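You operate a simulated robot arm through the tools that you are given. There is no shell and no other tool. Be economical: measure what you need, move in short steps, check, and stop when the job is done.

The job below is to be done with a simulated two-armed robot. You get a single attempt, and the scene is never put back.

JOB
Turn the back power dial to 8. Stack the brass block that says "26" from the right side of the press twenty-six table on top of the brass block that says "29". Open the top left drawer, take the teal sheet on the left side of the press twenty-six table and put it away in the inside of the top left drawer and shut the drawer again. Put the red strap on the left side of the press twenty-six table. Stack the tin labelled "nozzle gel" from the left side of the press twenty-seven table on top of the tin labelled "clips". Fetch the grey pad and set it on top of the little carton. Pick up the small carton from the right side of the grey press table with one hand, pass it to the other hand and put it on the left side of the grey press table. The order is free. Set down upright: small carton.

It is judged by the outcome, as a careful person would: the job done as asked, and still so three seconds after it is handed in. It fails if anything else is knocked over, pushed out of place, dropped, spilled or broken. Flat cloth is picked up by pressing the open fingertips on it (5 to 10 N) and closing them slowly along it; thin cloth reads only 2 to 8 mm in the jaws.

ROBOT AND FRAMES
Two 7-joint arms with fingered hands on one trunk, on a base that drives. Base frame: it is fixed to the floor where the robot stands at the start and does not move with it; the origin is under the middle of the robot, x ahead of it, y to its left, z up; the surface under the hand at the start is at about z = 740. Units: mm, degrees, N and s.
The left shoulder is at the start at [19, 173, 1275], the right one opposite. With the tool pointing down near the work surface each hand reaches from about 100 to 660 mm from the robot's upright axis, wherever it stands, measured 20 degrees to its own side. Places, roughly: back power dial [600, 200, 1200]; brass block [250, 500, 750]; gel tin, grey tin, red tin [1500, -1250, 750]; grey pad (6x7x3 cm) [700, -1500, 800]; inside of the top left drawer [2900, 5500, 700]; left side of the grey press table [-3500, 4600, 700]; left side of the press twenty-six table [1200, 800, 700]; little carton (9x16x12 cm) [600, -1200, 800]; red strap (24x4x4 cm) [1300, 100, 800]; small carton [-2500, 4750, 750]; teal sheet (13x9x3 cm) [1200, 1000, 700]; top left drawer [2800, 5500, 700]. Payload 3.5 kg a hand.
Tool frame (each hand has its own): the origin (TCP) lies between the finger pads and is the grasp point; the fingertips stand 25 mm ahead of it; z points along the fingers, y is the line along which they close. Largest opening 88 mm; the body of the gripper starts 29 mm behind the TCP. The gripper is a hand of 3 fingers: y runs from the thumb to the fingers, the wrist lies at [-13, -97, -162] in the tool frame, and closing takes about 1.5 s.
Orientation is that of the tool frame in the base frame, as a unit quaternion [x, y, z, w]. With the fingers straight down and the wrist toward the robot, the tool's x, y and z point along [0, 1, 0], [1, 0, 0] and [0, 0, -1] of the base frame.

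CONTROLS
- The arms move only by the tool move_arm. It takes "left_increments", "right_increments" or both (then of equal length, played together; a hand with none holds still); each is a list of rows, each a list of 6 numbers: the shift along the tool's x, y, z in mm, then the turn, a rotation vector about the tool's x, y, z in degrees. In form: [[x, y, z, wx, wy, wz], ...]. A call has 1 to 12 rows; each row shifts and turns the commanded pose from where the row before left it, along the tool's axes as they then stand. "left_gripper" and "right_gripper" are, for a hand that has rows, the gripper command, from -1 (fully open) to 1 (shut), values between in proportion, set as the call begins (left out, the last holds). Each row takes 0.2 s and may step no farther than 50 mm and 8.6 degrees from the row before; otherwise, or with a gripper value out of range, the whole call is refused. Where a pose cannot be reached the arm comes as near as it can. A force on the tool above 40 N (or 10 N above the force at the start of the call, whichever is more), or a blocked arm, ends the call early, and 0.2 s more pass. Each finger travels about 72 mm/s and halts on what it meets, pressing with about 21 N; the grip force reading is that of the motor and also rises with nothing between the fingers. The clock runs only during rows and for 0.2 s after the last one: add rows that do not move to give the fingers time. It gives the time, the measured TCP pose, the force on the tool (base axes), the opening and the grip force at its end, in the units of the frame above (readings bear some noise), with the torque about the TCP (base axes, N m) and any sound that the robot's microphone picked up.
- Cameras (640 x 400 px; columns grow to the right, rows downward): "scene" is now at [94, 40.2, 1508.7]; the picture's right is [0.40, -0.91, -0.01], its down [-0.51, -0.21, -0.83] and it looks along [0.76, 0.34, -0.55] (base axes); focal length 214 px, centre (320, 200). "left" rides on the left gripper at [-58, -85, -99] in its tool frame; the picture's right is [-0.67, -0.35, 0.66], its down [0.69, -0.63, 0.37] and it looks along [0.28, 0.69, 0.66] (tool axes); focal length 261 px, centre (320, 200). "right" rides on the right gripper at [58, -85, -99] in its tool frame; the picture's right is [-0.67, 0.35, -0.66], its down [-0.69, -0.63, 0.37] and it looks along [-0.29, 0.69, 0.66] (tool axes); focal length 261 px, centre (320, 200). There is no depth. A picture from a camera that has moved, and an enlarged one, comes with that camera's place and axes in the base frame and with its lens. The place of the scene camera against the robot may be out by one fixed shift of up to 12 mm in any direction.
- camera(camera): a new picture of that camera. It takes no simulated time.
- move_column(by): slides the trunk up (or, below 0, down) by that many mm; the arms and the scene camera ride with it, the base frame stays. It gives what a move gives, with no picture.
- steer(legs): drives the robot by 1 to 6 legs, each [ahead, left, turn to the left] in mm, mm and degrees, along the robot's own axes; the way and the turn of a leg run together, so that a leg with both is an arc; at most 1500 mm and 180 degrees a leg. The arms and the cameras ride along, it lands a little off, and it stops where it bumps. It gives what a move gives.
- set_fingers(index, middle, thumb_bend, thumb_turn, hand): sets how far each is bent, from 0 (flat) to 100 (curled in); at 30 the hand is open as for a grip, at 70 the pads meet at the TCP. One left out holds its place. A second passes; each finger stops where it meets its share of the squeeze, and holds until it gets a number again. A gripper value or a shape takes the hand back. It gives what a move gives, with no picture; readings hold the bend of each and the force on the fingers (four entries, about 0 where the hand has none), thumb and palm. thumb_turn goes from beside the hand (0) to across from the fingers (100), as for a grip.
- hand_shape(shape, hand): the hand has 3 fingers and takes this shape, open, in about a second: jaw (thumb against the fingers, like two jaws); tri (thumb and two fingers); tip (a fingertip pinch); poke (one finger out to press); point (the index stretched); flat (the hand flat); cup (the hand cupped); fist (a fist). The gripper value then closes the fingers along that shape, each until it touches; the sizes above hold for jaw. It gives what a move gives, with no picture.
- turn_head(pan, tilt): turns the head with the scene camera to pan (to the left, within 86 degrees either way) and tilt (down, from -29 to 69), counted from straight ahead of the robot. It gives what a move gives.
- inspect(camera, box): a new picture of the part [left, top, right, bottom] of that camera's present view, enlarged. It takes no simulated time.
- hand_in(): hands the job in; it is judged then, once.

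Go step by step. Nothing tells you exact positions but the pictures and the camera data: compare them with the known pose of the tool, close in by small moves and look again before you grip or let go. The budget is 483 turns and 238 pictures, counting those below and the enlarged ones. Unless the task says otherwise, let go and move clear before handing in.

The tools are called after "Emit:" as name(argument=value, ...) on one line, values as JSON. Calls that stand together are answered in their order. move_arm: Moves the arms, as the interface text tells. Its arguments: {"type":"object","properties":{"left_increments":{"type":"array"},"left_gripper":{"type":"number"},"right_increments":{"type":"array"},"right_gripper":{"type":"number"}},"required":[]} The other tools are called the same way: move_column (by) slides the trunk up or down; hand_shape (shape, hand) gives the hand a shape; set_fingers (index, middle, thumb_bend, thumb_turn, hand) moves the fingers one by one; steer (legs) drives the base; turn_head (pan, tilt) turns the head that bears the scene camera; camera (camera) takes a picture; inspect (camera, box) takes an enlarged picture of a part of a camera's view; hand_in () hands the job in.

At the start:

```text
time: 0.0
left_tcp_pos: [318.6, 452.0, 1366.5]
left_tcp_rot: [0.707, 0.707, 0.0, 0.0]
left_contact_force: [0.2, 0.1, -0.4]
left_moment: [-0.02, 0.02, 0.0]
left_finger_gap: 87.7
left_grasp_force: 0.1
left_shape: jaw
left_bend: [30.0, 30.0, 30.0, 98.0]
left_finger forces: [0.1, 0.0, 0.1, 0.1, 0.0, 0.1]
right_tcp_pos: [280.0, 8.0, 1409.3]
right_tcp_rot: [0.707, 0.707, 0.0, 0.0]
right_contact_force: [-0.3, -0.3, -0.7]
right_moment: [0.01, -0.01, 0.01]
right_finger_gap: 87.7
right_grasp_force: 0.0
right_shape: jaw
right_bend: [30.0, 30.0, 30.0, 98.0]
right_finger forces: [0.1, 0.1, 0.1, 0.0, 0.0, 0.0]
trunk travel left (down, up): [-350.0, 105.0]
robot x, y, heading: [-2.9, -0.7, 0.1]
head pan, tilt: [23.8, 31.9]
```

scene: 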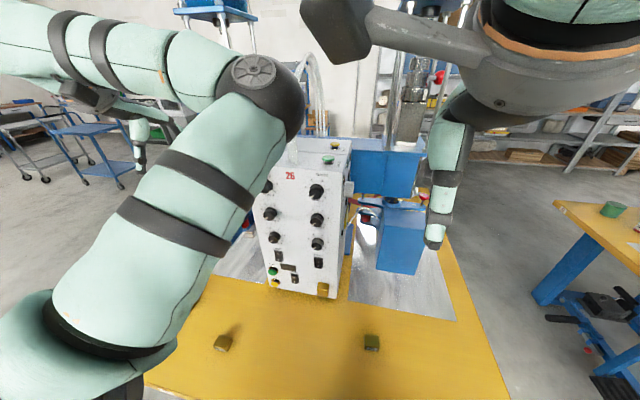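
right: 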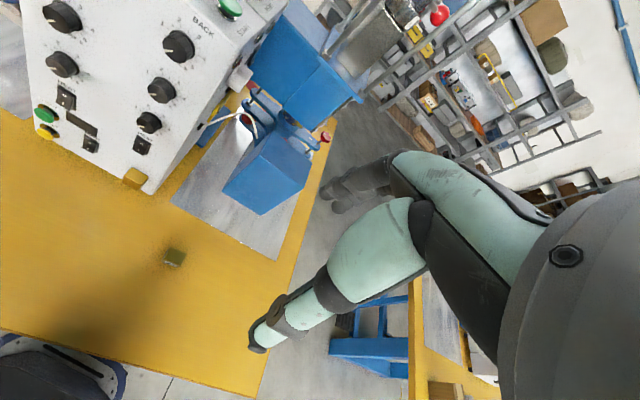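
left: 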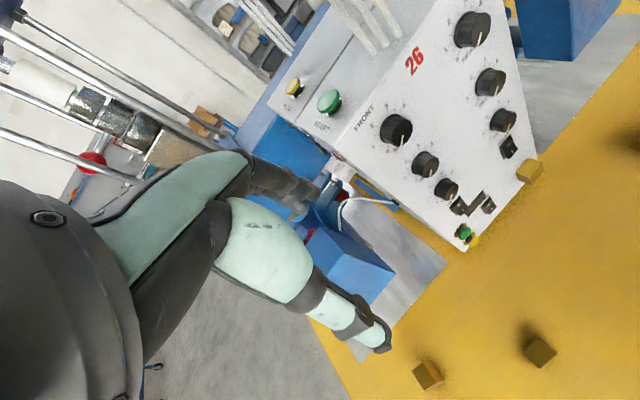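

I see the press 26 control box with dials, and brass blocks on the yellow table. I'll look more closely at the panel and the blocks.

Emit:
inspect(camera="scene", box=[240, 130, 400, 300])

Emit:
inspect(camera="right", box=[0, 0, 300, 190])

Emit:
inspect(camera="left", box=[340, 0, 580, 250])

Emit:
inspect(camera="left", box=[380, 280, 600, 400])

```text
2.35 times, centred on (320, 215) of scene
camera zoom: at [94.0, 40.2, 1508.7], right [0.4, -0.91, -0.01], down [-0.51, -0.21, -0.83], along [0.76, 0.34, -0.55], focal length 505 px, centre (320, 165)
```

zoom: 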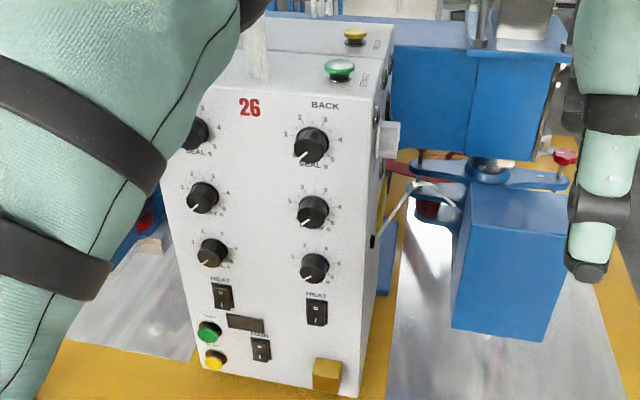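

```text
2.11 times, centred on (150, 95) of right
camera zoom: at [194.4, 64.5, 1508.5], right [0.35, -0.67, 0.66], down [-0.63, -0.69, -0.37], along [0.69, -0.29, -0.66], focal length 549 px, centre (678, 421)
```

zoom: 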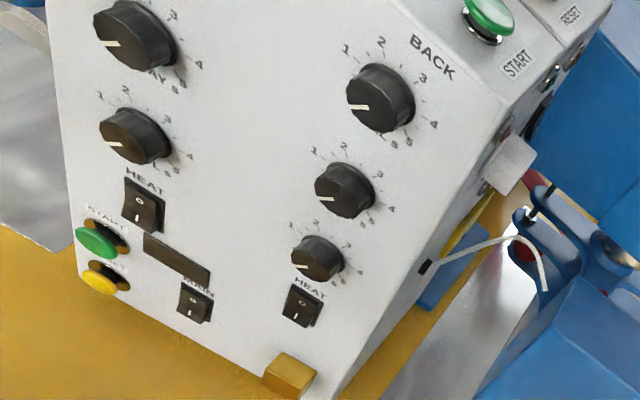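

```text
1.60 times, centred on (460, 125) of left
camera zoom: at [234.7, 392.6, 1465.8], right [-0.35, -0.67, -0.66], down [-0.63, 0.69, -0.37], along [0.69, 0.28, -0.66], focal length 417 px, centre (96, 320)
```

zoom: 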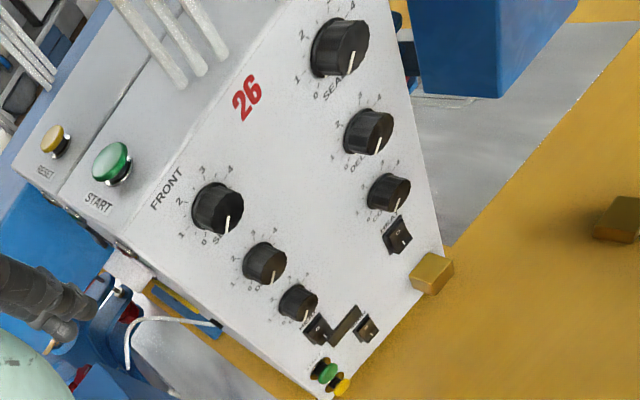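

```text
2.91 times, centred on (490, 340) of left
camera zoom: at [234.7, 392.6, 1465.8], right [-0.35, -0.67, -0.66], down [-0.63, 0.69, -0.37], along [0.69, 0.28, -0.66], focal length 758 px, centre (-174, -207)
```

zoom: 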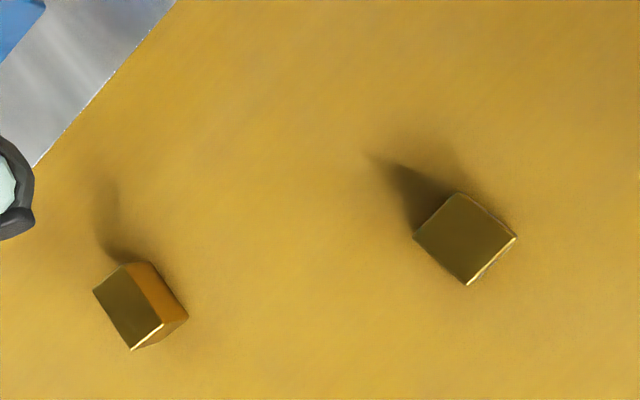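

Emit:
inspect(camera="scene", box=[296, 170, 346, 205])

Emit:
inspect(camera="right", box=[145, 10, 225, 60])

Emit:
inspect(camera="scene", box=[340, 320, 400, 360])

Emit:
inspect(camera="scene", box=[195, 320, 255, 360])

```text
11.43 times, centred on (321, 188) of scene
camera zoom: at [94.0, 40.2, 1508.7], right [0.4, -0.91, -0.01], down [-0.51, -0.21, -0.83], along [0.76, 0.34, -0.55], focal length 2451 px, centre (309, 343)
```

zoom: 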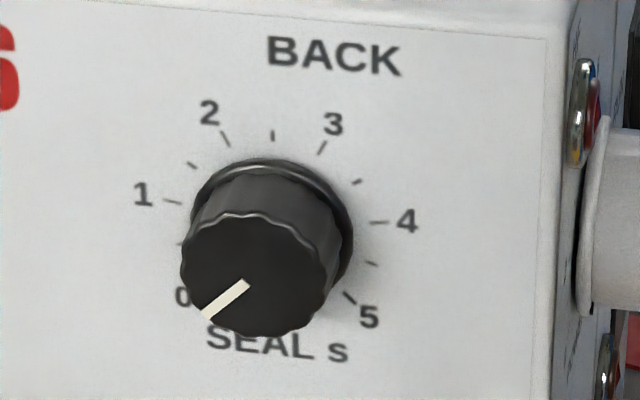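

```text
8.00 times, centred on (185, 35) of right
camera zoom: at [194.4, 64.5, 1508.5], right [0.35, -0.67, 0.66], down [-0.63, -0.69, -0.37], along [0.69, -0.29, -0.66], focal length 2085 px, centre (1400, 1520)
```

zoom: 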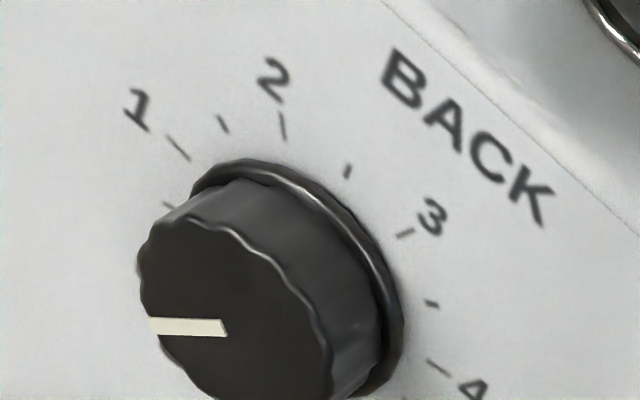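

```text
10.00 times, centred on (370, 340) of scene
camera zoom: at [94.0, 40.2, 1508.7], right [0.4, -0.91, -0.01], down [-0.51, -0.21, -0.83], along [0.76, 0.34, -0.55], focal length 2145 px, centre (-180, -1200)
```

zoom: 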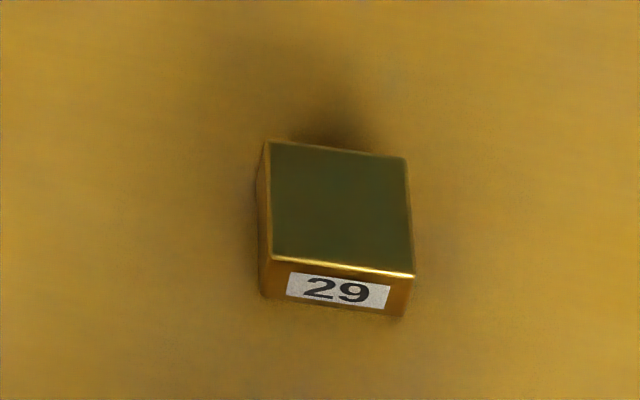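

```text
10.00 times, centred on (225, 340) of scene
camera zoom: at [94.0, 40.2, 1508.7], right [0.4, -0.91, -0.01], down [-0.51, -0.21, -0.83], along [0.76, 0.34, -0.55], focal length 2145 px, centre (1270, -1200)
```

zoom: 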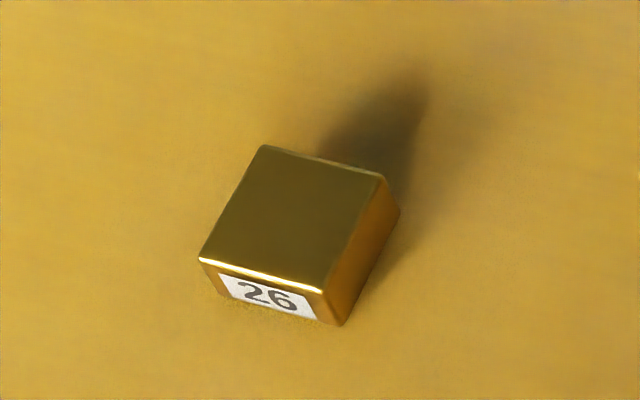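

Emit:
inspect(camera="scene", box=[296, 205, 346, 265])

Emit:
inspect(camera="scene", box=[296, 250, 346, 300])

Emit:
inspect(camera="right", box=[190, 0, 290, 80])

```text
6.67 times, centred on (321, 235) of scene
camera zoom: at [94.0, 40.2, 1508.7], right [0.4, -0.91, -0.01], down [-0.51, -0.21, -0.83], along [0.76, 0.34, -0.55], focal length 1430 px, centre (313, -33)
```

zoom: 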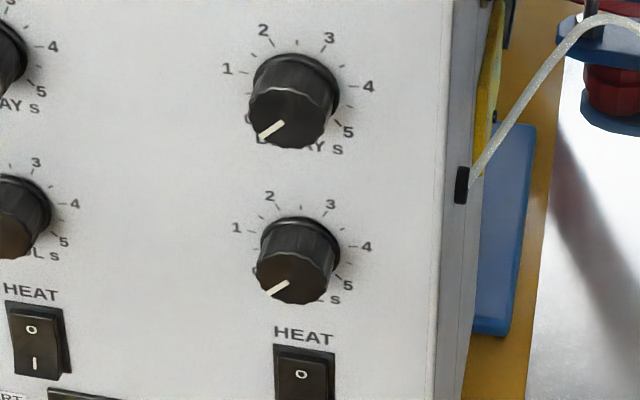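

```text
8.00 times, centred on (321, 275) of scene
camera zoom: at [94.0, 40.2, 1508.7], right [0.4, -0.91, -0.01], down [-0.51, -0.21, -0.83], along [0.76, 0.34, -0.55], focal length 1716 px, centre (312, -400)
```

zoom: 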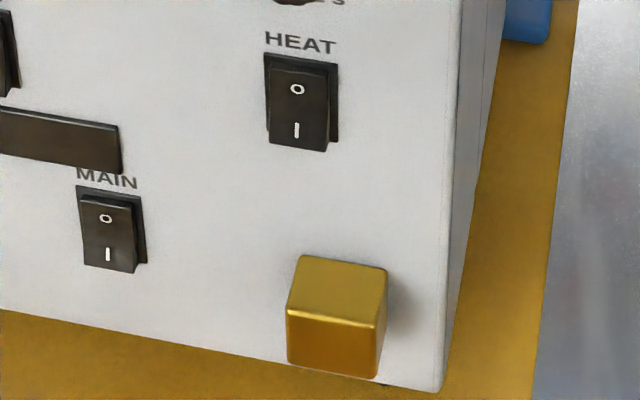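

```text
5.00 times, centred on (240, 40) of right
camera zoom: at [194.4, 64.5, 1508.5], right [0.35, -0.67, 0.66], down [-0.63, -0.69, -0.37], along [0.69, -0.29, -0.66], focal length 1303 px, centre (720, 1000)
```

zoom: 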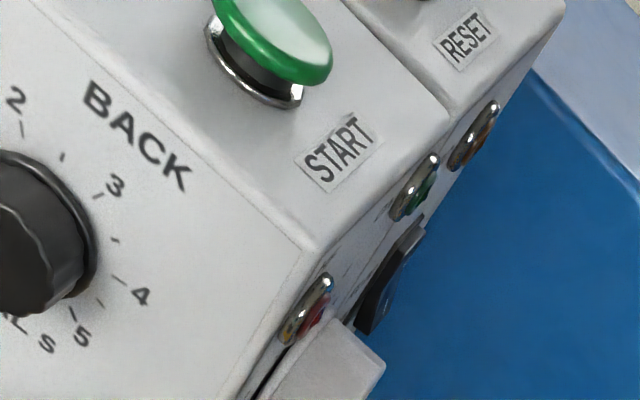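

Emit:
steer(legs=[[0, -500, 0]])

Emit:
camera(camera="scene")

```text
time: 2.8
left_tcp_pos: [318.3, -21.1, 1366.3]
left_tcp_rot: [0.705, 0.709, 0.0, 0.001]
left_contact_force: [0.2, 1.1, -0.7]
left_moment: [0.03, -0.04, 0.0]
left_finger_gap: 87.5
left_grasp_force: 0.0
left_shape: jaw
left_bend: [30.0, 30.0, 30.0, 98.0]
left_finger forces: [0.0, 0.0, 0.0, 0.1, 0.0, 0.1]
right_tcp_pos: [279.9, -465.6, 1409.2]
right_tcp_rot: [0.705, 0.709, 0.0, 0.001]
right_contact_force: [0.4, 1.2, 0.4]
right_moment: [0.02, -0.02, -0.01]
right_finger_gap: 87.6
right_grasp_force: 0.0
right_shape: jaw
right_bend: [30.0, 30.0, 30.0, 98.0]
right_finger forces: [0.0, 0.0, 0.1, 0.0, 0.0, 0.1]
trunk travel left (down, up): [-350.0, 105.0]
robot x, y, heading: [0.6, -475.1, 0.5]
head pan, tilt: [23.8, 31.9]
```

```text
223 pictures are left
camera scene: at [95.0, -433.3, 1508.6], right [0.41, -0.91, -0.01], down [-0.51, -0.22, -0.83], along [0.76, 0.35, -0.55], focal length 214 px, centre (320, 200)
```

scene: 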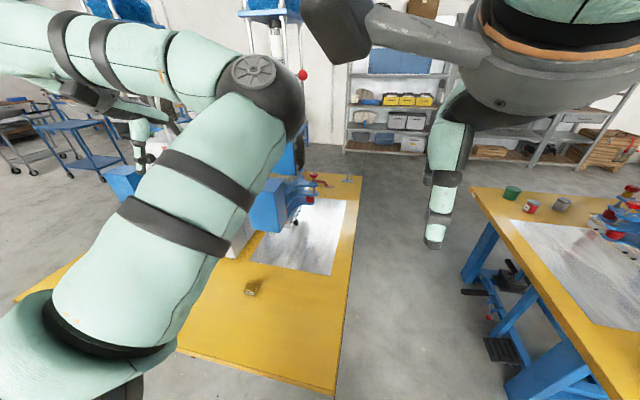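

Emit:
move_arm(left_increments=[[0, 0, 20, 0, 0, -8], [0, 0, 20, 0, 0, -8], [0, 0, 20, 0, 0, -8], [0, 0, 20, 0, 0, -8], [0, 0, 20, 0, 0, -8]])

Emit:
camera(camera="left")

```text
time: 4.0
left_tcp_pos: [318.4, -23.9, 1265.4]
left_tcp_rot: [0.42, 0.908, 0.0, 0.001]
left_contact_force: [0.3, -0.9, 0.2]
left_moment: [0.02, 0.0, -0.01]
left_finger_gap: 87.9
left_grasp_force: 0.2
left_shape: jaw
left_bend: [30.0, 30.0, 30.0, 98.0]
left_finger forces: [0.1, 0.0, 0.0, 0.1, 0.0, 0.0]
right_tcp_pos: [280.4, -467.0, 1408.5]
right_tcp_rot: [0.705, 0.709, -0.001, 0.0]
right_contact_force: [0.3, -0.4, -0.4]
right_moment: [0.01, -0.03, -0.02]
right_finger_gap: 87.6
right_grasp_force: 0.2
right_shape: jaw
right_bend: [30.0, 30.0, 30.0, 98.0]
right_finger forces: [0.1, 0.0, 0.1, 0.0, 0.0, 0.0]
trunk travel left (down, up): [-350.0, 105.0]
robot x, y, heading: [0.1, -476.3, 0.5]
head pan, tilt: [23.8, 31.9]
```

```text
222 pictures are left
camera left: at [291.5, -124.1, 1364.1], right [0.17, -0.74, -0.65], down [-0.92, 0.11, -0.37], along [0.34, 0.67, -0.66], focal length 261 px, centre (320, 200)
```

left: 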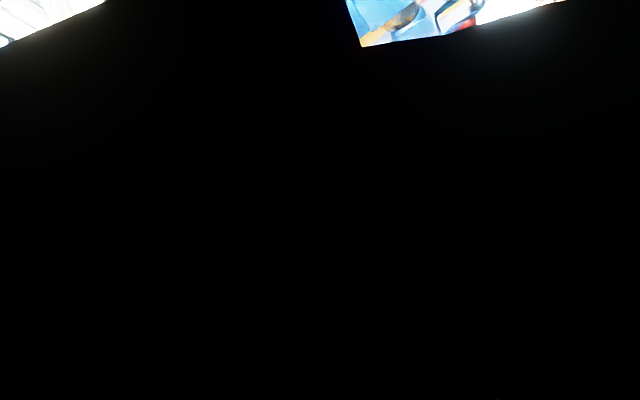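

The wrist camera's view is blocked, so I'll lift the arm and look with the scene camera.

Emit:
move_arm(left_increments=[[0, 0, -20, 0, 0, 8], [0, 0, -20, 0, 0, 8], [0, 0, -20, 0, 0, 8], [0, 0, -20, 0, 0, 8], [0, 0, -20, 0, 0, 8]])

Emit:
turn_head(pan=45, tilt=15)

Emit:
camera(camera="scene")

Emit:
camera(camera="left")

```text
time: 5.2
left_tcp_pos: [316.9, -23.8, 1367.0]
left_tcp_rot: [0.706, 0.708, 0.001, 0.0]
left_contact_force: [-0.2, 1.0, -0.2]
left_moment: [0.02, 0.03, 0.01]
left_finger_gap: 87.7
left_grasp_force: 0.0
left_shape: jaw
left_bend: [30.0, 30.0, 30.0, 98.0]
left_finger forces: [0.0, 0.0, 0.0, 0.1, 0.0, 0.0]
right_tcp_pos: [280.3, -467.2, 1410.0]
right_tcp_rot: [0.705, 0.709, 0.0, 0.001]
right_contact_force: [-0.2, 0.4, 0.6]
right_moment: [-0.03, -0.01, -0.05]
right_finger_gap: 87.6
right_grasp_force: 0.1
right_shape: jaw
right_bend: [30.0, 30.0, 30.0, 98.0]
right_finger forces: [0.0, 0.1, 0.1, 0.0, 0.1, 0.0]
trunk travel left (down, up): [-350.0, 105.0]
robot x, y, heading: [0.4, -475.3, 0.3]
head pan, tilt: [23.8, 31.9]
```

```text
time: 6.1
left_tcp_pos: [317.3, -22.4, 1366.0]
left_tcp_rot: [0.705, 0.709, 0.0, 0.0]
left_contact_force: [0.0, 0.0, 0.1]
left_moment: [0.0, -0.02, 0.02]
left_finger_gap: 87.7
left_grasp_force: 0.1
left_shape: jaw
left_bend: [30.0, 30.0, 30.0, 98.0]
left_finger forces: [0.0, 0.0, 0.0, 0.0, 0.0, 0.0]
right_tcp_pos: [281.2, -468.1, 1410.1]
right_tcp_rot: [0.705, 0.709, -0.001, 0.0]
right_contact_force: [-0.3, 0.2, -0.4]
right_moment: [0.0, -0.01, 0.0]
right_finger_gap: 87.7
right_grasp_force: 0.0
right_shape: jaw
right_bend: [30.0, 30.0, 30.0, 98.0]
right_finger forces: [0.1, 0.0, 0.0, 0.1, 0.0, 0.1]
trunk travel left (down, up): [-350.0, 105.0]
robot x, y, heading: [2.5, -478.9, 0.3]
head pan, tilt: [45.0, 15.0]
```

```text
221 pictures are left
camera scene: at [80.7, -406.5, 1536.6], right [0.7, -0.71, -0.02], down [-0.21, -0.18, -0.96], along [0.68, 0.68, -0.28], focal length 214 px, centre (320, 200)
```

scene: 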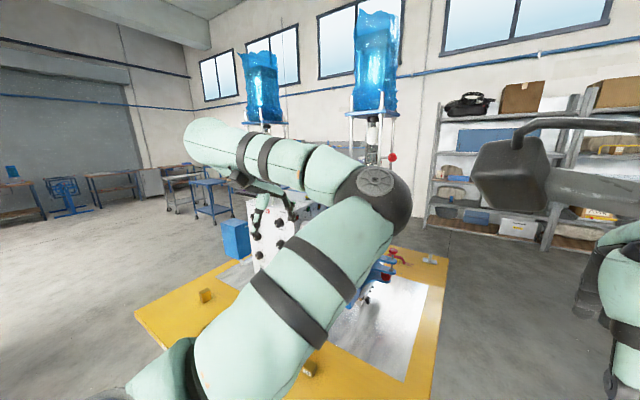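

```text
220 pictures are left
camera left: at [233.6, -83.4, 1465.7], right [-0.34, -0.67, -0.66], down [-0.63, 0.68, -0.37], along [0.69, 0.29, -0.66], focal length 261 px, centre (320, 200)
```

left: 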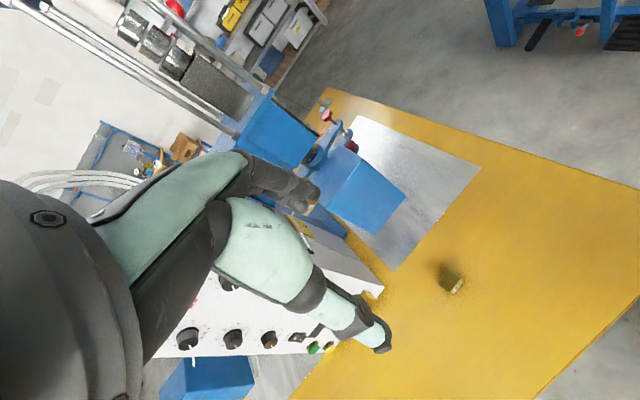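

Emit:
steer(legs=[[0, -120, 52]])

Emit:
turn_head(pan=4, tilt=24)

Emit:
camera(camera="scene")

```text
time: 8.8
left_tcp_pos: [-106.2, -53.5, 1366.9]
left_tcp_rot: [0.326, 0.946, 0.0, 0.0]
left_contact_force: [0.0, -0.5, 0.4]
left_moment: [0.03, -0.01, 0.02]
left_finger_gap: 87.5
left_grasp_force: 0.0
left_shape: jaw
left_bend: [30.0, 30.0, 30.0, 98.0]
left_finger forces: [0.0, 0.1, 0.0, 0.1, 0.0, 0.0]
right_tcp_pos: [218.3, -356.0, 1410.2]
right_tcp_rot: [0.326, 0.945, 0.0, 0.0]
right_contact_force: [-0.9, -0.9, -1.2]
right_moment: [0.04, 0.0, 0.02]
right_finger_gap: 87.5
right_grasp_force: 0.1
right_shape: jaw
right_bend: [30.0, 30.0, 30.0, 98.0]
right_finger forces: [0.0, 0.1, 0.1, 0.0, 0.1, 0.0]
trunk travel left (down, up): [-350.0, 105.0]
robot x, y, heading: [55.1, -582.5, 52.1]
head pan, tilt: [45.0, 15.0]
```

```text
time: 9.9
left_tcp_pos: [-106.0, -53.6, 1367.0]
left_tcp_rot: [0.326, 0.945, 0.0, 0.001]
left_contact_force: [-0.3, -0.9, 0.5]
left_moment: [0.01, -0.02, 0.02]
left_finger_gap: 87.7
left_grasp_force: 0.1
left_shape: jaw
left_bend: [30.0, 30.0, 30.0, 98.0]
left_finger forces: [0.0, 0.0, 0.0, 0.1, 0.1, 0.0]
right_tcp_pos: [220.0, -356.7, 1409.9]
right_tcp_rot: [0.326, 0.945, 0.0, 0.001]
right_contact_force: [-0.5, 0.0, -1.6]
right_moment: [0.0, 0.02, 0.02]
right_finger_gap: 87.7
right_grasp_force: 0.0
right_shape: jaw
right_bend: [30.0, 30.0, 30.0, 98.0]
right_finger forces: [0.0, 0.0, 0.1, 0.1, 0.0, 0.1]
trunk travel left (down, up): [-350.0, 105.0]
robot x, y, heading: [56.1, -579.0, 52.1]
head pan, tilt: [4.0, 24.0]
```

```text
219 pictures are left
camera scene: at [114.1, -495.4, 1521.0], right [0.83, -0.56, 0.0], down [-0.24, -0.36, -0.9], along [0.5, 0.75, -0.43], focal length 214 px, centre (320, 200)
```

scene: 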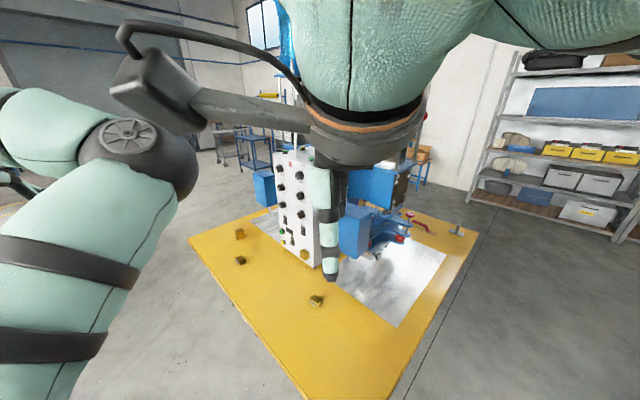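

Emit:
move_arm(right_increments=[[-45, 0, 20, 0, 0, 0], [-45, 0, 20, 0, 0, 0], [-45, 0, 45, 0, 0, 0], [-45, 0, 45, 0, 0, 0], [-45, 0, 45, 0, 0, 0], [0, 0, 45, 0, 0, 0], [0, 0, 45, 0, 0, 0], [0, 0, 45, 0, 0, 0]])

Emit:
camera(camera="scene")

```text
refused: row 3 steps farther than a row can; nothing moved
```

```text
218 pictures are left
camera scene: at [114.1, -495.4, 1521.0], right [0.83, -0.56, 0.0], down [-0.24, -0.36, -0.9], along [0.5, 0.75, -0.43], focal length 214 px, centre (320, 200)
```

scene: 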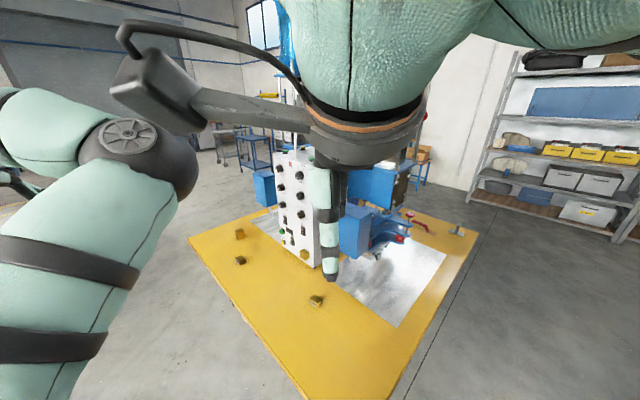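

Emit:
move_arm(right_increments=[[-30, 0, 38, 0, 0, 0], [-30, 0, 38, 0, 0, 0], [-30, 0, 38, 0, 0, 0], [-30, 0, 38, 0, 0, 0], [-30, 0, 38, 0, 0, 0], [-30, 0, 38, 0, 0, 0], [-30, 0, 38, 0, 0, 0], [-30, 0, 38, 0, 0, 0]])

Emit:
camera(camera="scene")

```text
time: 11.7
left_tcp_pos: [-106.7, -53.4, 1366.3]
left_tcp_rot: [0.326, 0.945, 0.0, 0.0]
left_contact_force: [-0.3, 0.2, 1.3]
left_moment: [-0.02, 0.06, -0.03]
left_finger_gap: 87.7
left_grasp_force: 0.0
left_shape: jaw
left_bend: [30.0, 30.0, 30.0, 98.0]
left_finger forces: [0.1, 0.1, 0.0, 0.0, 0.0, 0.0]
right_tcp_pos: [297.2, -415.9, 1284.0]
right_tcp_rot: [0.325, 0.946, 0.0, 0.0]
right_contact_force: [0.0, 0.7, 0.1]
right_moment: [0.03, 0.01, -0.01]
right_finger_gap: 87.5
right_grasp_force: 0.0
right_shape: jaw
right_bend: [30.0, 30.0, 30.0, 98.0]
right_finger forces: [0.0, 0.0, 0.0, 0.0, 0.0, 0.1]
right hand out of reach, approached as far as the arm can: row 4, 5, 6, 7, 8
trunk travel left (down, up): [-350.0, 105.0]
robot x, y, heading: [51.4, -583.0, 51.9]
head pan, tilt: [4.0, 24.0]
```

```text
217 pictures are left
camera scene: at [114.1, -495.4, 1520.9], right [0.83, -0.56, 0.0], down [-0.24, -0.36, -0.9], along [0.5, 0.75, -0.43], focal length 214 px, centre (320, 200)
```

scene: 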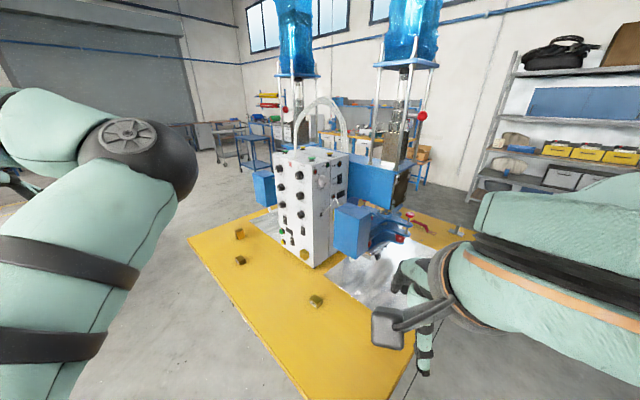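

Emit:
inspect(camera="scene", box=[265, 140, 365, 220])

Emit:
inspect(camera="scene", box=[340, 180, 480, 280])

Emit:
inspect(camera="scene", box=[210, 215, 350, 315])

```text
5.00 times, centred on (315, 180) of scene
camera zoom: at [114.1, -495.4, 1520.9], right [0.83, -0.56, 0.0], down [-0.24, -0.36, -0.9], along [0.5, 0.75, -0.43], focal length 1072 px, centre (345, 300)
```

zoom: 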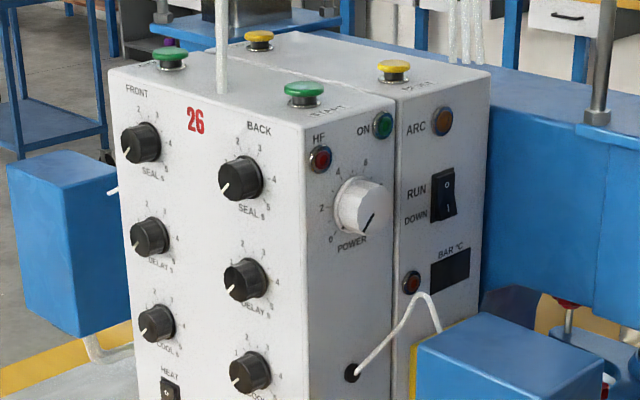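

```text
4.00 times, centred on (410, 230) of scene
camera zoom: at [114.1, -495.4, 1520.9], right [0.83, -0.56, 0.0], down [-0.24, -0.36, -0.9], along [0.5, 0.75, -0.43], focal length 858 px, centre (-40, 80)
```

zoom: 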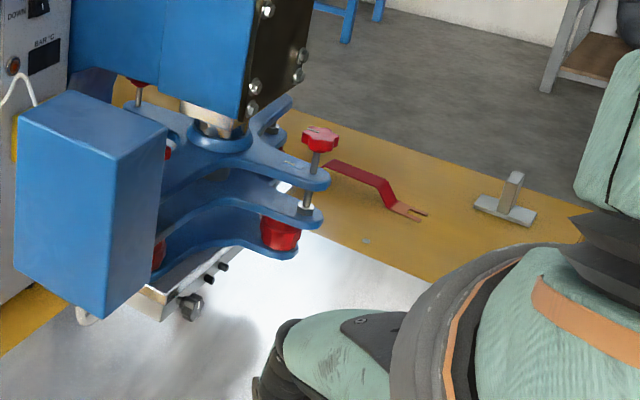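

```text
4.00 times, centred on (280, 265) of scene
camera zoom: at [114.1, -495.4, 1520.9], right [0.83, -0.56, 0.0], down [-0.24, -0.36, -0.9], along [0.5, 0.75, -0.43], focal length 858 px, centre (480, -60)
```

zoom: 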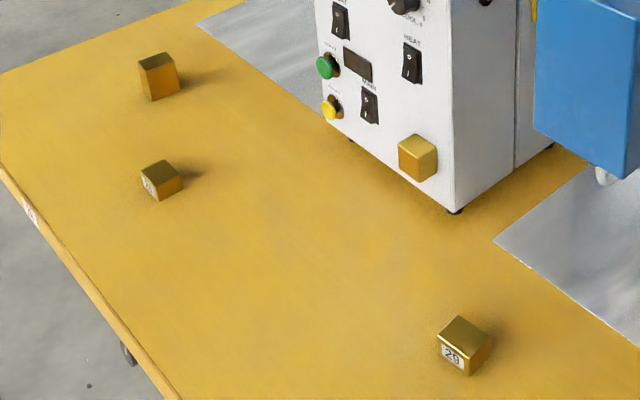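

Emit:
inspect(camera="scene", box=[308, 160, 340, 192])

Emit:
inspect(camera="scene", box=[305, 160, 425, 260])

```text
12.50 times, centred on (324, 176) of scene
camera zoom: at [114.1, -495.4, 1520.9], right [0.83, -0.56, 0.0], down [-0.24, -0.36, -0.9], along [0.5, 0.75, -0.43], focal length 2681 px, centre (270, 500)
```

zoom: 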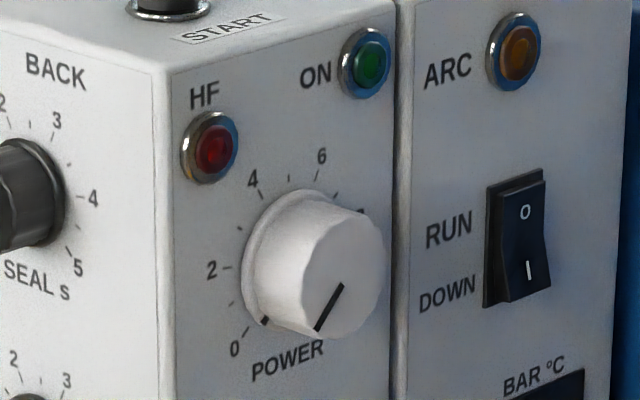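

```text
4.00 times, centred on (365, 210) of scene
camera zoom: at [114.1, -495.4, 1520.9], right [0.83, -0.56, 0.0], down [-0.24, -0.36, -0.9], along [0.5, 0.75, -0.43], focal length 858 px, centre (140, 160)
```

zoom: 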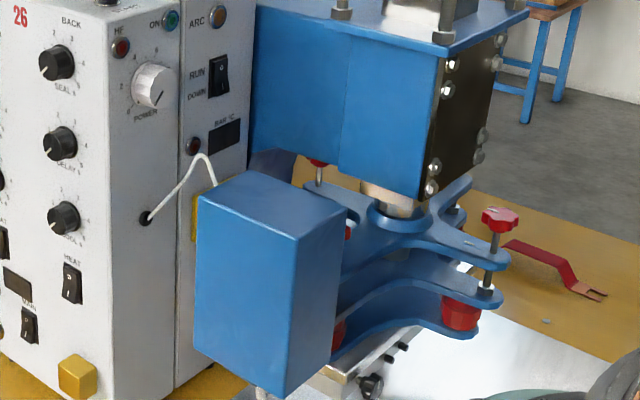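

Emit:
steer(legs=[[309, -455, 0], [0, 0, 47.6]])

Emit:
turn_head(pan=10, tilt=30)

Emit:
camera(camera="scene")

```text
time: 17.0
left_tcp_pos: [109.0, -378.4, 1366.9]
left_tcp_rot: [-0.079, 0.997, 0.0, 0.0]
left_contact_force: [0.8, 1.1, -0.6]
left_moment: [0.03, -0.03, 0.03]
left_finger_gap: 87.7
left_grasp_force: 0.0
left_shape: jaw
left_bend: [30.0, 30.0, 30.0, 98.0]
left_finger forces: [0.1, 0.0, 0.0, 0.0, 0.0, 0.1]
right_tcp_pos: [649.7, -331.0, 1284.0]
right_tcp_rot: [-0.078, 0.997, 0.0, 0.001]
right_contact_force: [0.4, -0.2, -0.9]
right_moment: [0.02, -0.03, 0.0]
right_finger_gap: 87.4
right_grasp_force: 0.0
right_shape: jaw
right_bend: [30.0, 30.0, 30.0, 98.0]
right_finger forces: [0.0, 0.1, 0.0, 0.0, 0.1, 0.0]
trunk travel left (down, up): [-350.0, 105.0]
robot x, y, heading: [601.9, -622.6, 98.6]
head pan, tilt: [4.0, 24.0]
```

```text
time: 17.7
left_tcp_pos: [108.7, -379.5, 1367.2]
left_tcp_rot: [-0.078, 0.997, 0.0, 0.0]
left_contact_force: [0.4, 0.8, 0.1]
left_moment: [0.03, 0.03, 0.01]
left_finger_gap: 87.7
left_grasp_force: 0.0
left_shape: jaw
left_bend: [30.0, 30.0, 30.0, 98.0]
left_finger forces: [0.0, 0.0, 0.1, 0.0, 0.0, 0.0]
right_tcp_pos: [649.9, -330.0, 1284.0]
right_tcp_rot: [-0.078, 0.997, 0.0, 0.0]
right_contact_force: [0.3, 0.7, 0.1]
right_moment: [0.01, 0.01, 0.01]
right_finger_gap: 87.8
right_grasp_force: 0.0
right_shape: jaw
right_bend: [30.0, 30.0, 30.0, 98.0]
right_finger forces: [0.1, 0.0, 0.1, 0.0, 0.0, 0.0]
trunk travel left (down, up): [-350.0, 105.0]
robot x, y, heading: [603.4, -621.7, 99.2]
head pan, tilt: [10.0, 30.0]
```

```text
211 pictures are left
camera scene: at [578.7, -527.5, 1511.5], right [0.95, 0.32, -0.01], down [0.17, -0.5, -0.85], along [-0.28, 0.8, -0.53], focal length 214 px, centre (320, 200)
```

scene: 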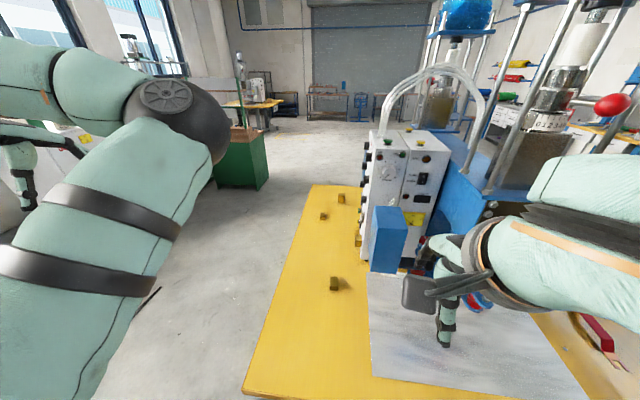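

Emit:
inspect(camera="scene", box=[350, 115, 470, 285])

Emit:
inspect(camera="scene", box=[380, 140, 430, 190])

```text
2.35 times, centred on (410, 200) of scene
camera zoom: at [578.7, -527.5, 1511.5], right [0.95, 0.32, -0.01], down [0.17, -0.5, -0.85], along [-0.28, 0.8, -0.53], focal length 505 px, centre (108, 200)
```

zoom: 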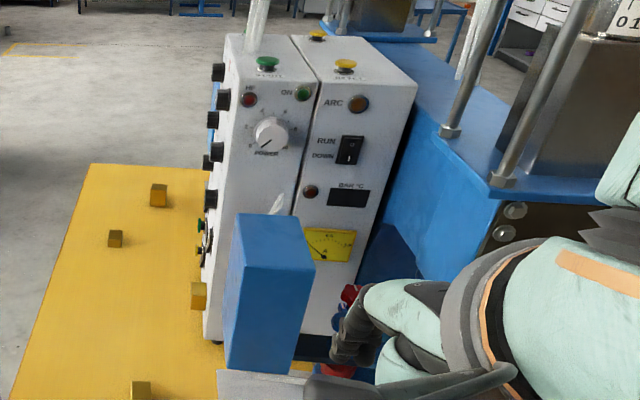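

```text
8.00 times, centred on (405, 165) of scene
camera zoom: at [578.7, -527.5, 1511.5], right [0.95, 0.32, -0.01], down [0.17, -0.5, -0.85], along [-0.28, 0.8, -0.53], focal length 1716 px, centre (-360, 480)
```

zoom: 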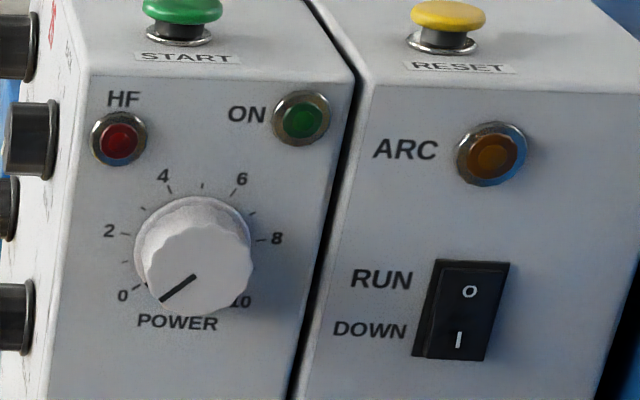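

Emit:
steer(legs=[[0, -228, 0], [100, 0, 0]])

```text
time: 20.1
left_tcp_pos: [312.9, -257.4, 1368.5]
left_tcp_rot: [-0.083, 0.997, 0.003, -0.001]
left_contact_force: [0.4, 0.0, -0.1]
left_moment: [-0.02, -0.02, 0.02]
left_finger_gap: 87.6
left_grasp_force: 0.1
left_shape: jaw
left_bend: [30.0, 30.0, 30.0, 98.0]
left_finger forces: [0.1, 0.1, 0.0, 0.0, 0.0, 0.0]
right_tcp_pos: [854.9, -202.4, 1285.3]
right_tcp_rot: [-0.083, 0.997, 0.002, 0.001]
right_contact_force: [0.2, -0.2, -0.2]
right_moment: [0.0, 0.01, 0.01]
right_finger_gap: 87.5
right_grasp_force: 0.2
right_shape: jaw
right_bend: [30.0, 30.0, 30.0, 98.0]
right_finger forces: [0.0, 0.0, 0.0, 0.0, 0.0, 0.0]
trunk travel left (down, up): [-350.0, 105.0]
robot x, y, heading: [810.1, -488.8, 99.4]
head pan, tilt: [10.0, 30.0]
```

Emit:
move_arm(left_increments=[[-31, 12, 0, 0, 0, 0], [-31, 12, 0, 0, 0, 0], [-31, 12, 0, 0, 0, 0], [-31, 12, 0, 0, 0, 0], [-31, 12, 0, 0, 0, 0], [-31, 12, 0, 0, 0, 0], [-31, 12, 0, 0, 0, 0], [-31, 12, 0, 0, 0, 0]])

Emit:
move_arm(left_increments=[[0, 0, 0, 0, 0, 8.2], [0, 0, 0, 0, 0, 8.2], [0, 0, 0, 0, 0, 8.2], [0, 0, 0, 0, 0, 8.2], [0, 0, 0, 0, 0, 8.2], [0, 0, 0, 0, 0, 8.2], [0, 0, 0, 0, 0, 8.2], [0, 0, 0, 0, 0, 8.2], [0, 0, 0, 0, 0, 8.2], [0, 0, 0, 0, 0, 8.2], [0, 0, 0, 0, 0, 8]])

Emit:
move_arm(left_increments=[[0, 0, 0, 0, 8.1, 0], [0, 0, 0, 0, 8.1, 0], [0, 0, 0, 0, 8.1, 0], [0, 0, 0, 0, 8.1, 0], [0, 0, 0, 0, 8.1, 0], [0, 0, 0, 0, 8.1, 0], [0, 0, 0, 0, 8.1, 0], [0, 0, 0, 0, 8.1, 0]])

Emit:
camera(camera="scene")

```text
time: 21.5
left_tcp_pos: [414.3, -180.5, 1376.4]
left_tcp_rot: [-0.16, 0.986, 0.022, 0.036]
left_contact_force: [0.0, -0.5, -0.2]
left_moment: [0.01, 0.05, -0.01]
left_finger_gap: 87.5
left_grasp_force: 0.0
left_shape: jaw
left_bend: [30.0, 30.0, 30.0, 98.0]
left_finger forces: [0.0, 0.0, 0.0, 0.0, 0.0, 0.0]
right_tcp_pos: [854.0, -199.0, 1282.9]
right_tcp_rot: [-0.083, 0.997, 0.0, 0.0]
right_contact_force: [0.3, 1.2, 0.1]
right_moment: [0.03, -0.02, -0.01]
right_finger_gap: 87.8
right_grasp_force: 0.1
right_shape: jaw
right_bend: [30.0, 30.0, 30.0, 98.0]
right_finger forces: [0.0, 0.1, 0.0, 0.1, 0.0, 0.0]
trunk travel left (down, up): [-350.0, 105.0]
robot x, y, heading: [809.1, -488.0, 99.3]
head pan, tilt: [10.0, 30.0]
stopped in row 6 (left hand): the arm was blocked; the commanded pose is now the measured one
```

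```text
time: 22.5
left_tcp_pos: [397.7, -182.1, 1331.2]
left_tcp_rot: [0.108, 0.993, -0.03, 0.046]
left_contact_force: [-0.6, 1.2, -0.2]
left_moment: [-0.04, -0.03, -0.02]
left_finger_gap: 88.0
left_grasp_force: 0.0
left_shape: jaw
left_bend: [30.0, 30.0, 30.0, 98.0]
left_finger forces: [0.0, 0.0, 0.1, 0.1, 0.1, 0.0]
right_tcp_pos: [852.7, -198.4, 1282.6]
right_tcp_rot: [-0.083, 0.997, 0.001, 0.0]
right_contact_force: [0.8, 0.0, -0.1]
right_moment: [-0.03, 0.01, 0.03]
right_finger_gap: 87.8
right_grasp_force: 0.2
right_shape: jaw
right_bend: [30.0, 30.0, 30.0, 98.0]
right_finger forces: [0.1, 0.1, 0.0, 0.0, 0.1, 0.1]
trunk travel left (down, up): [-350.0, 105.0]
robot x, y, heading: [810.7, -491.3, 99.3]
head pan, tilt: [10.0, 30.0]
stopped in row 5 (left hand): the arm was blocked; the commanded pose is now the measured one
```

```text
time: 24.3
left_tcp_pos: [399.8, -180.5, 1332.5]
left_tcp_rot: [0.109, 0.861, 0.034, -0.495]
left_contact_force: [0.0, -0.2, -0.5]
left_moment: [-0.02, -0.01, -0.01]
left_finger_gap: 87.8
left_grasp_force: 0.0
left_shape: jaw
left_bend: [30.0, 30.0, 30.0, 98.0]
left_finger forces: [0.0, 0.0, 0.0, 0.0, 0.0, 0.0]
right_tcp_pos: [852.4, -197.8, 1283.1]
right_tcp_rot: [-0.083, 0.997, 0.0, -0.001]
right_contact_force: [0.8, 0.7, 0.3]
right_moment: [-0.01, -0.02, -0.02]
right_finger_gap: 87.6
right_grasp_force: 0.2
right_shape: jaw
right_bend: [30.0, 30.0, 30.0, 98.0]
right_finger forces: [0.0, 0.0, 0.1, 0.0, 0.1, 0.0]
trunk travel left (down, up): [-350.0, 105.0]
robot x, y, heading: [808.9, -490.8, 99.5]
head pan, tilt: [10.0, 30.0]
```

```text
208 pictures are left
camera scene: at [783.0, -395.1, 1511.4], right [0.94, 0.33, -0.01], down [0.17, -0.5, -0.85], along [-0.29, 0.8, -0.53], focal length 214 px, centre (320, 200)
```

scene: 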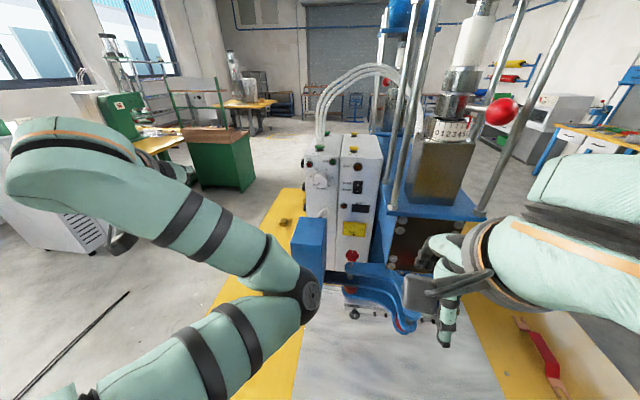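

Emit:
move_arm(left_increments=[[0, 0, 0, 0, -8.1, 0], [0, 0, 0, 0, -8.1, 0], [0, 0, 0, 0, -8.1, 0], [0, 0, 0, 0, -8.1, 0], [0, 0, 0, 0, -8.1, 0], [0, 0, 0, 0, -8.1, 0], [0, 0, 0, 0, -8.1, 0], [0, 0, 0, 0, -8.1, 0], [40, 0, 0, 0, 0, -8], [40, 0, 0, 0, 0, -8], [40, 0, 0, 0, 0, -8], [0, 0, 0, 0, 0, 0]])

Emit:
move_arm(right_increments=[[0, 0, -10, 0, 0, 8.2], [0, 0, -10, 0, 0, 8.2], [0, 0, -10, 0, 0, 8.2], [0, 0, -10, 0, 0, 8.2], [0, 0, 0, 0, 0, 8.2], [0, 0, 0, 0, 0, 8.2], [0, 0, 0, 0, 0, 8.2], [0, 0, 0, 0, 0, 8.2], [0, 0, 0, 0, 0, 8.2], [0, 0, 0, 0, 0, 8.2], [0, 0, 0, 0, 0, 8]])

Emit:
camera(camera="scene")

```text
time: 26.9
left_tcp_pos: [280.9, -174.7, 1322.1]
left_tcp_rot: [-0.101, 0.993, -0.039, 0.037]
left_contact_force: [-0.2, 0.0, -0.4]
left_moment: [0.0, 0.01, 0.03]
left_finger_gap: 87.6
left_grasp_force: 0.0
left_shape: jaw
left_bend: [30.0, 30.0, 30.0, 98.0]
left_finger forces: [0.0, 0.0, 0.0, 0.1, 0.0, 0.0]
right_tcp_pos: [853.0, -197.8, 1283.8]
right_tcp_rot: [-0.083, 0.997, 0.0, 0.0]
right_contact_force: [0.5, -0.3, 1.0]
right_moment: [0.0, 0.02, 0.04]
right_finger_gap: 87.6
right_grasp_force: 0.0
right_shape: jaw
right_bend: [30.0, 30.0, 30.0, 98.0]
right_finger forces: [0.0, 0.0, 0.0, 0.0, 0.0, 0.1]
trunk travel left (down, up): [-350.0, 105.0]
robot x, y, heading: [808.0, -487.4, 99.5]
head pan, tilt: [10.0, 30.0]
```

```text
time: 29.3
left_tcp_pos: [281.3, -173.8, 1320.1]
left_tcp_rot: [-0.101, 0.993, -0.039, 0.036]
left_contact_force: [-0.6, -0.3, 0.9]
left_moment: [-0.01, 0.01, 0.04]
left_finger_gap: 87.8
left_grasp_force: 0.1
left_shape: jaw
left_bend: [30.0, 30.0, 30.0, 98.0]
left_finger forces: [0.1, 0.0, 0.0, 0.1, 0.0, 0.1]
right_tcp_pos: [852.6, -197.5, 1323.1]
right_tcp_rot: [0.647, 0.762, 0.0, 0.0]
right_contact_force: [0.2, 1.0, -0.2]
right_moment: [0.0, -0.02, -0.03]
right_finger_gap: 87.7
right_grasp_force: 0.0
right_shape: jaw
right_bend: [30.0, 30.0, 30.0, 98.0]
right_finger forces: [0.0, 0.1, 0.0, 0.1, 0.0, 0.1]
trunk travel left (down, up): [-350.0, 105.0]
robot x, y, heading: [812.0, -491.2, 99.5]
head pan, tilt: [10.0, 30.0]
```

```text
207 pictures are left
camera scene: at [783.1, -394.7, 1511.4], right [0.94, 0.33, -0.01], down [0.17, -0.5, -0.85], along [-0.29, 0.8, -0.53], focal length 214 px, centre (320, 200)
```

scene: 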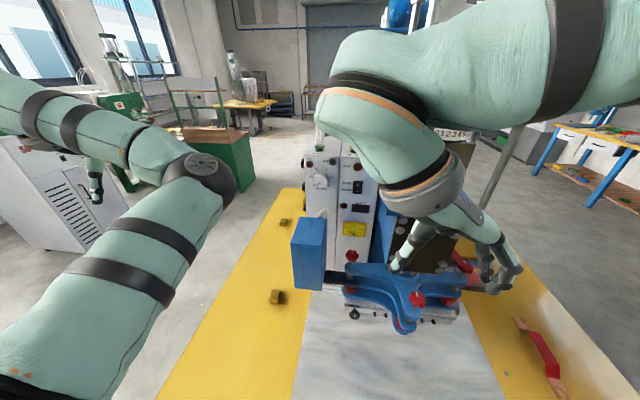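

Emit:
move_arm(right_increments=[[0, 0, 0, 0, 8.1, 0], [0, 0, 0, 0, 8.1, 0], [0, 0, 0, 0, 8.1, 0], [0, 0, 0, 0, 8.1, 0], [0, 0, 0, 0, 8.1, 0], [0, 0, 0, 0, 8.1, 0], [0, 0, 0, 0, 8.1, 0], [0, 0, 0, 0, 8.1, 0]])

Emit:
camera(camera="scene")

Emit:
camera(camera="right")

```text
time: 31.1
left_tcp_pos: [281.0, -176.5, 1320.1]
left_tcp_rot: [-0.101, 0.993, -0.038, 0.038]
left_contact_force: [0.1, -0.2, -0.5]
left_moment: [0.01, 0.05, 0.01]
left_finger_gap: 88.0
left_grasp_force: 0.0
left_shape: jaw
left_bend: [30.0, 30.0, 30.0, 98.0]
left_finger forces: [0.0, 0.0, 0.0, 0.1, 0.1, 0.0]
right_tcp_pos: [852.0, -198.3, 1322.7]
right_tcp_rot: [0.546, 0.644, 0.346, -0.41]
right_contact_force: [0.0, -0.9, 0.2]
right_moment: [0.01, 0.01, 0.02]
right_finger_gap: 87.5
right_grasp_force: 0.1
right_shape: jaw
right_bend: [30.0, 30.0, 30.0, 98.0]
right_finger forces: [0.0, 0.0, 0.0, 0.1, 0.1, 0.0]
trunk travel left (down, up): [-350.0, 105.0]
robot x, y, heading: [802.9, -489.3, 99.3]
head pan, tilt: [10.0, 30.0]
```

```text
206 pictures are left
camera scene: at [782.6, -395.9, 1511.5], right [0.94, 0.33, 0.0], down [0.17, -0.5, -0.85], along [-0.29, 0.8, -0.53], focal length 214 px, centre (320, 200)
```

scene: 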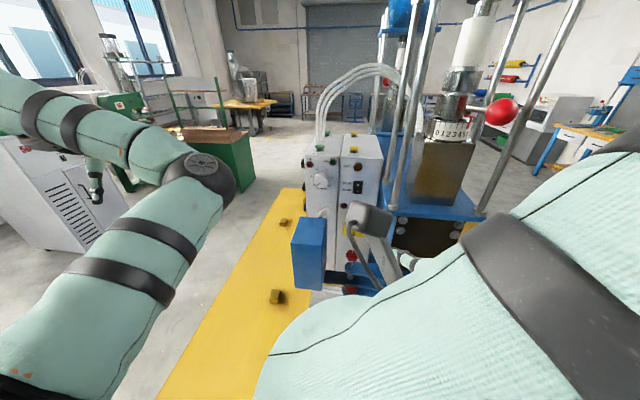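

```text
205 pictures are left
camera right: at [778.4, -277.7, 1418.0], right [0.49, -0.81, -0.33], down [-0.63, -0.06, -0.78], along [0.61, 0.59, -0.54], focal length 261 px, centre (320, 200)
```

right: 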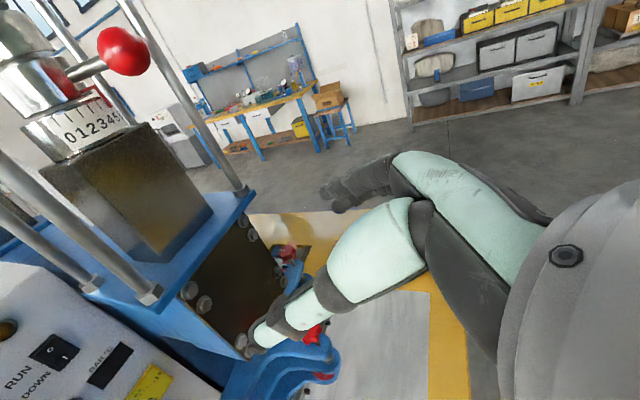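

Emit:
steer(legs=[[0, 203, 0]])

Emit:
camera(camera="right")

```text
time: 32.7
left_tcp_pos: [90.1, -205.8, 1321.7]
left_tcp_rot: [-0.1, 0.994, -0.039, 0.035]
left_contact_force: [0.9, -0.3, 0.8]
left_moment: [0.06, 0.01, 0.02]
left_finger_gap: 88.2
left_grasp_force: 0.0
left_shape: jaw
left_bend: [30.0, 30.0, 30.0, 98.0]
left_finger forces: [0.0, 0.0, 0.0, 0.0, 0.0, 0.1]
right_tcp_pos: [661.9, -229.0, 1324.3]
right_tcp_rot: [0.546, 0.644, 0.346, -0.41]
right_contact_force: [1.1, -0.5, -0.8]
right_moment: [-0.01, -0.05, 0.01]
right_finger_gap: 87.8
right_grasp_force: 0.0
right_shape: jaw
right_bend: [30.0, 30.0, 30.0, 98.0]
right_finger forces: [0.0, 0.0, 0.0, 0.0, 0.0, 0.0]
trunk travel left (down, up): [-350.0, 105.0]
robot x, y, heading: [618.0, -524.9, 99.2]
head pan, tilt: [10.0, 30.0]
```

```text
204 pictures are left
camera right: at [588.1, -308.6, 1418.0], right [0.49, -0.81, -0.33], down [-0.63, -0.06, -0.77], along [0.61, 0.58, -0.54], focal length 261 px, centre (320, 200)
```

right: 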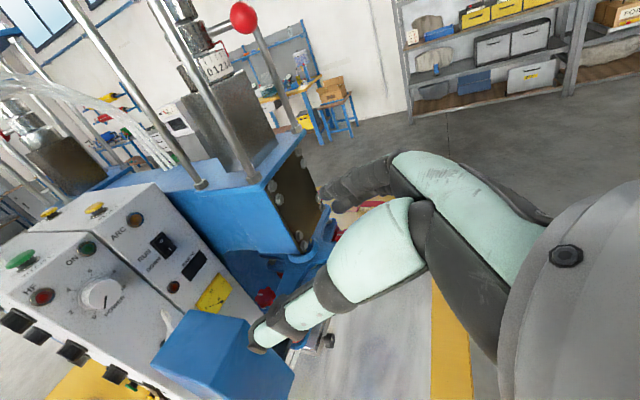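

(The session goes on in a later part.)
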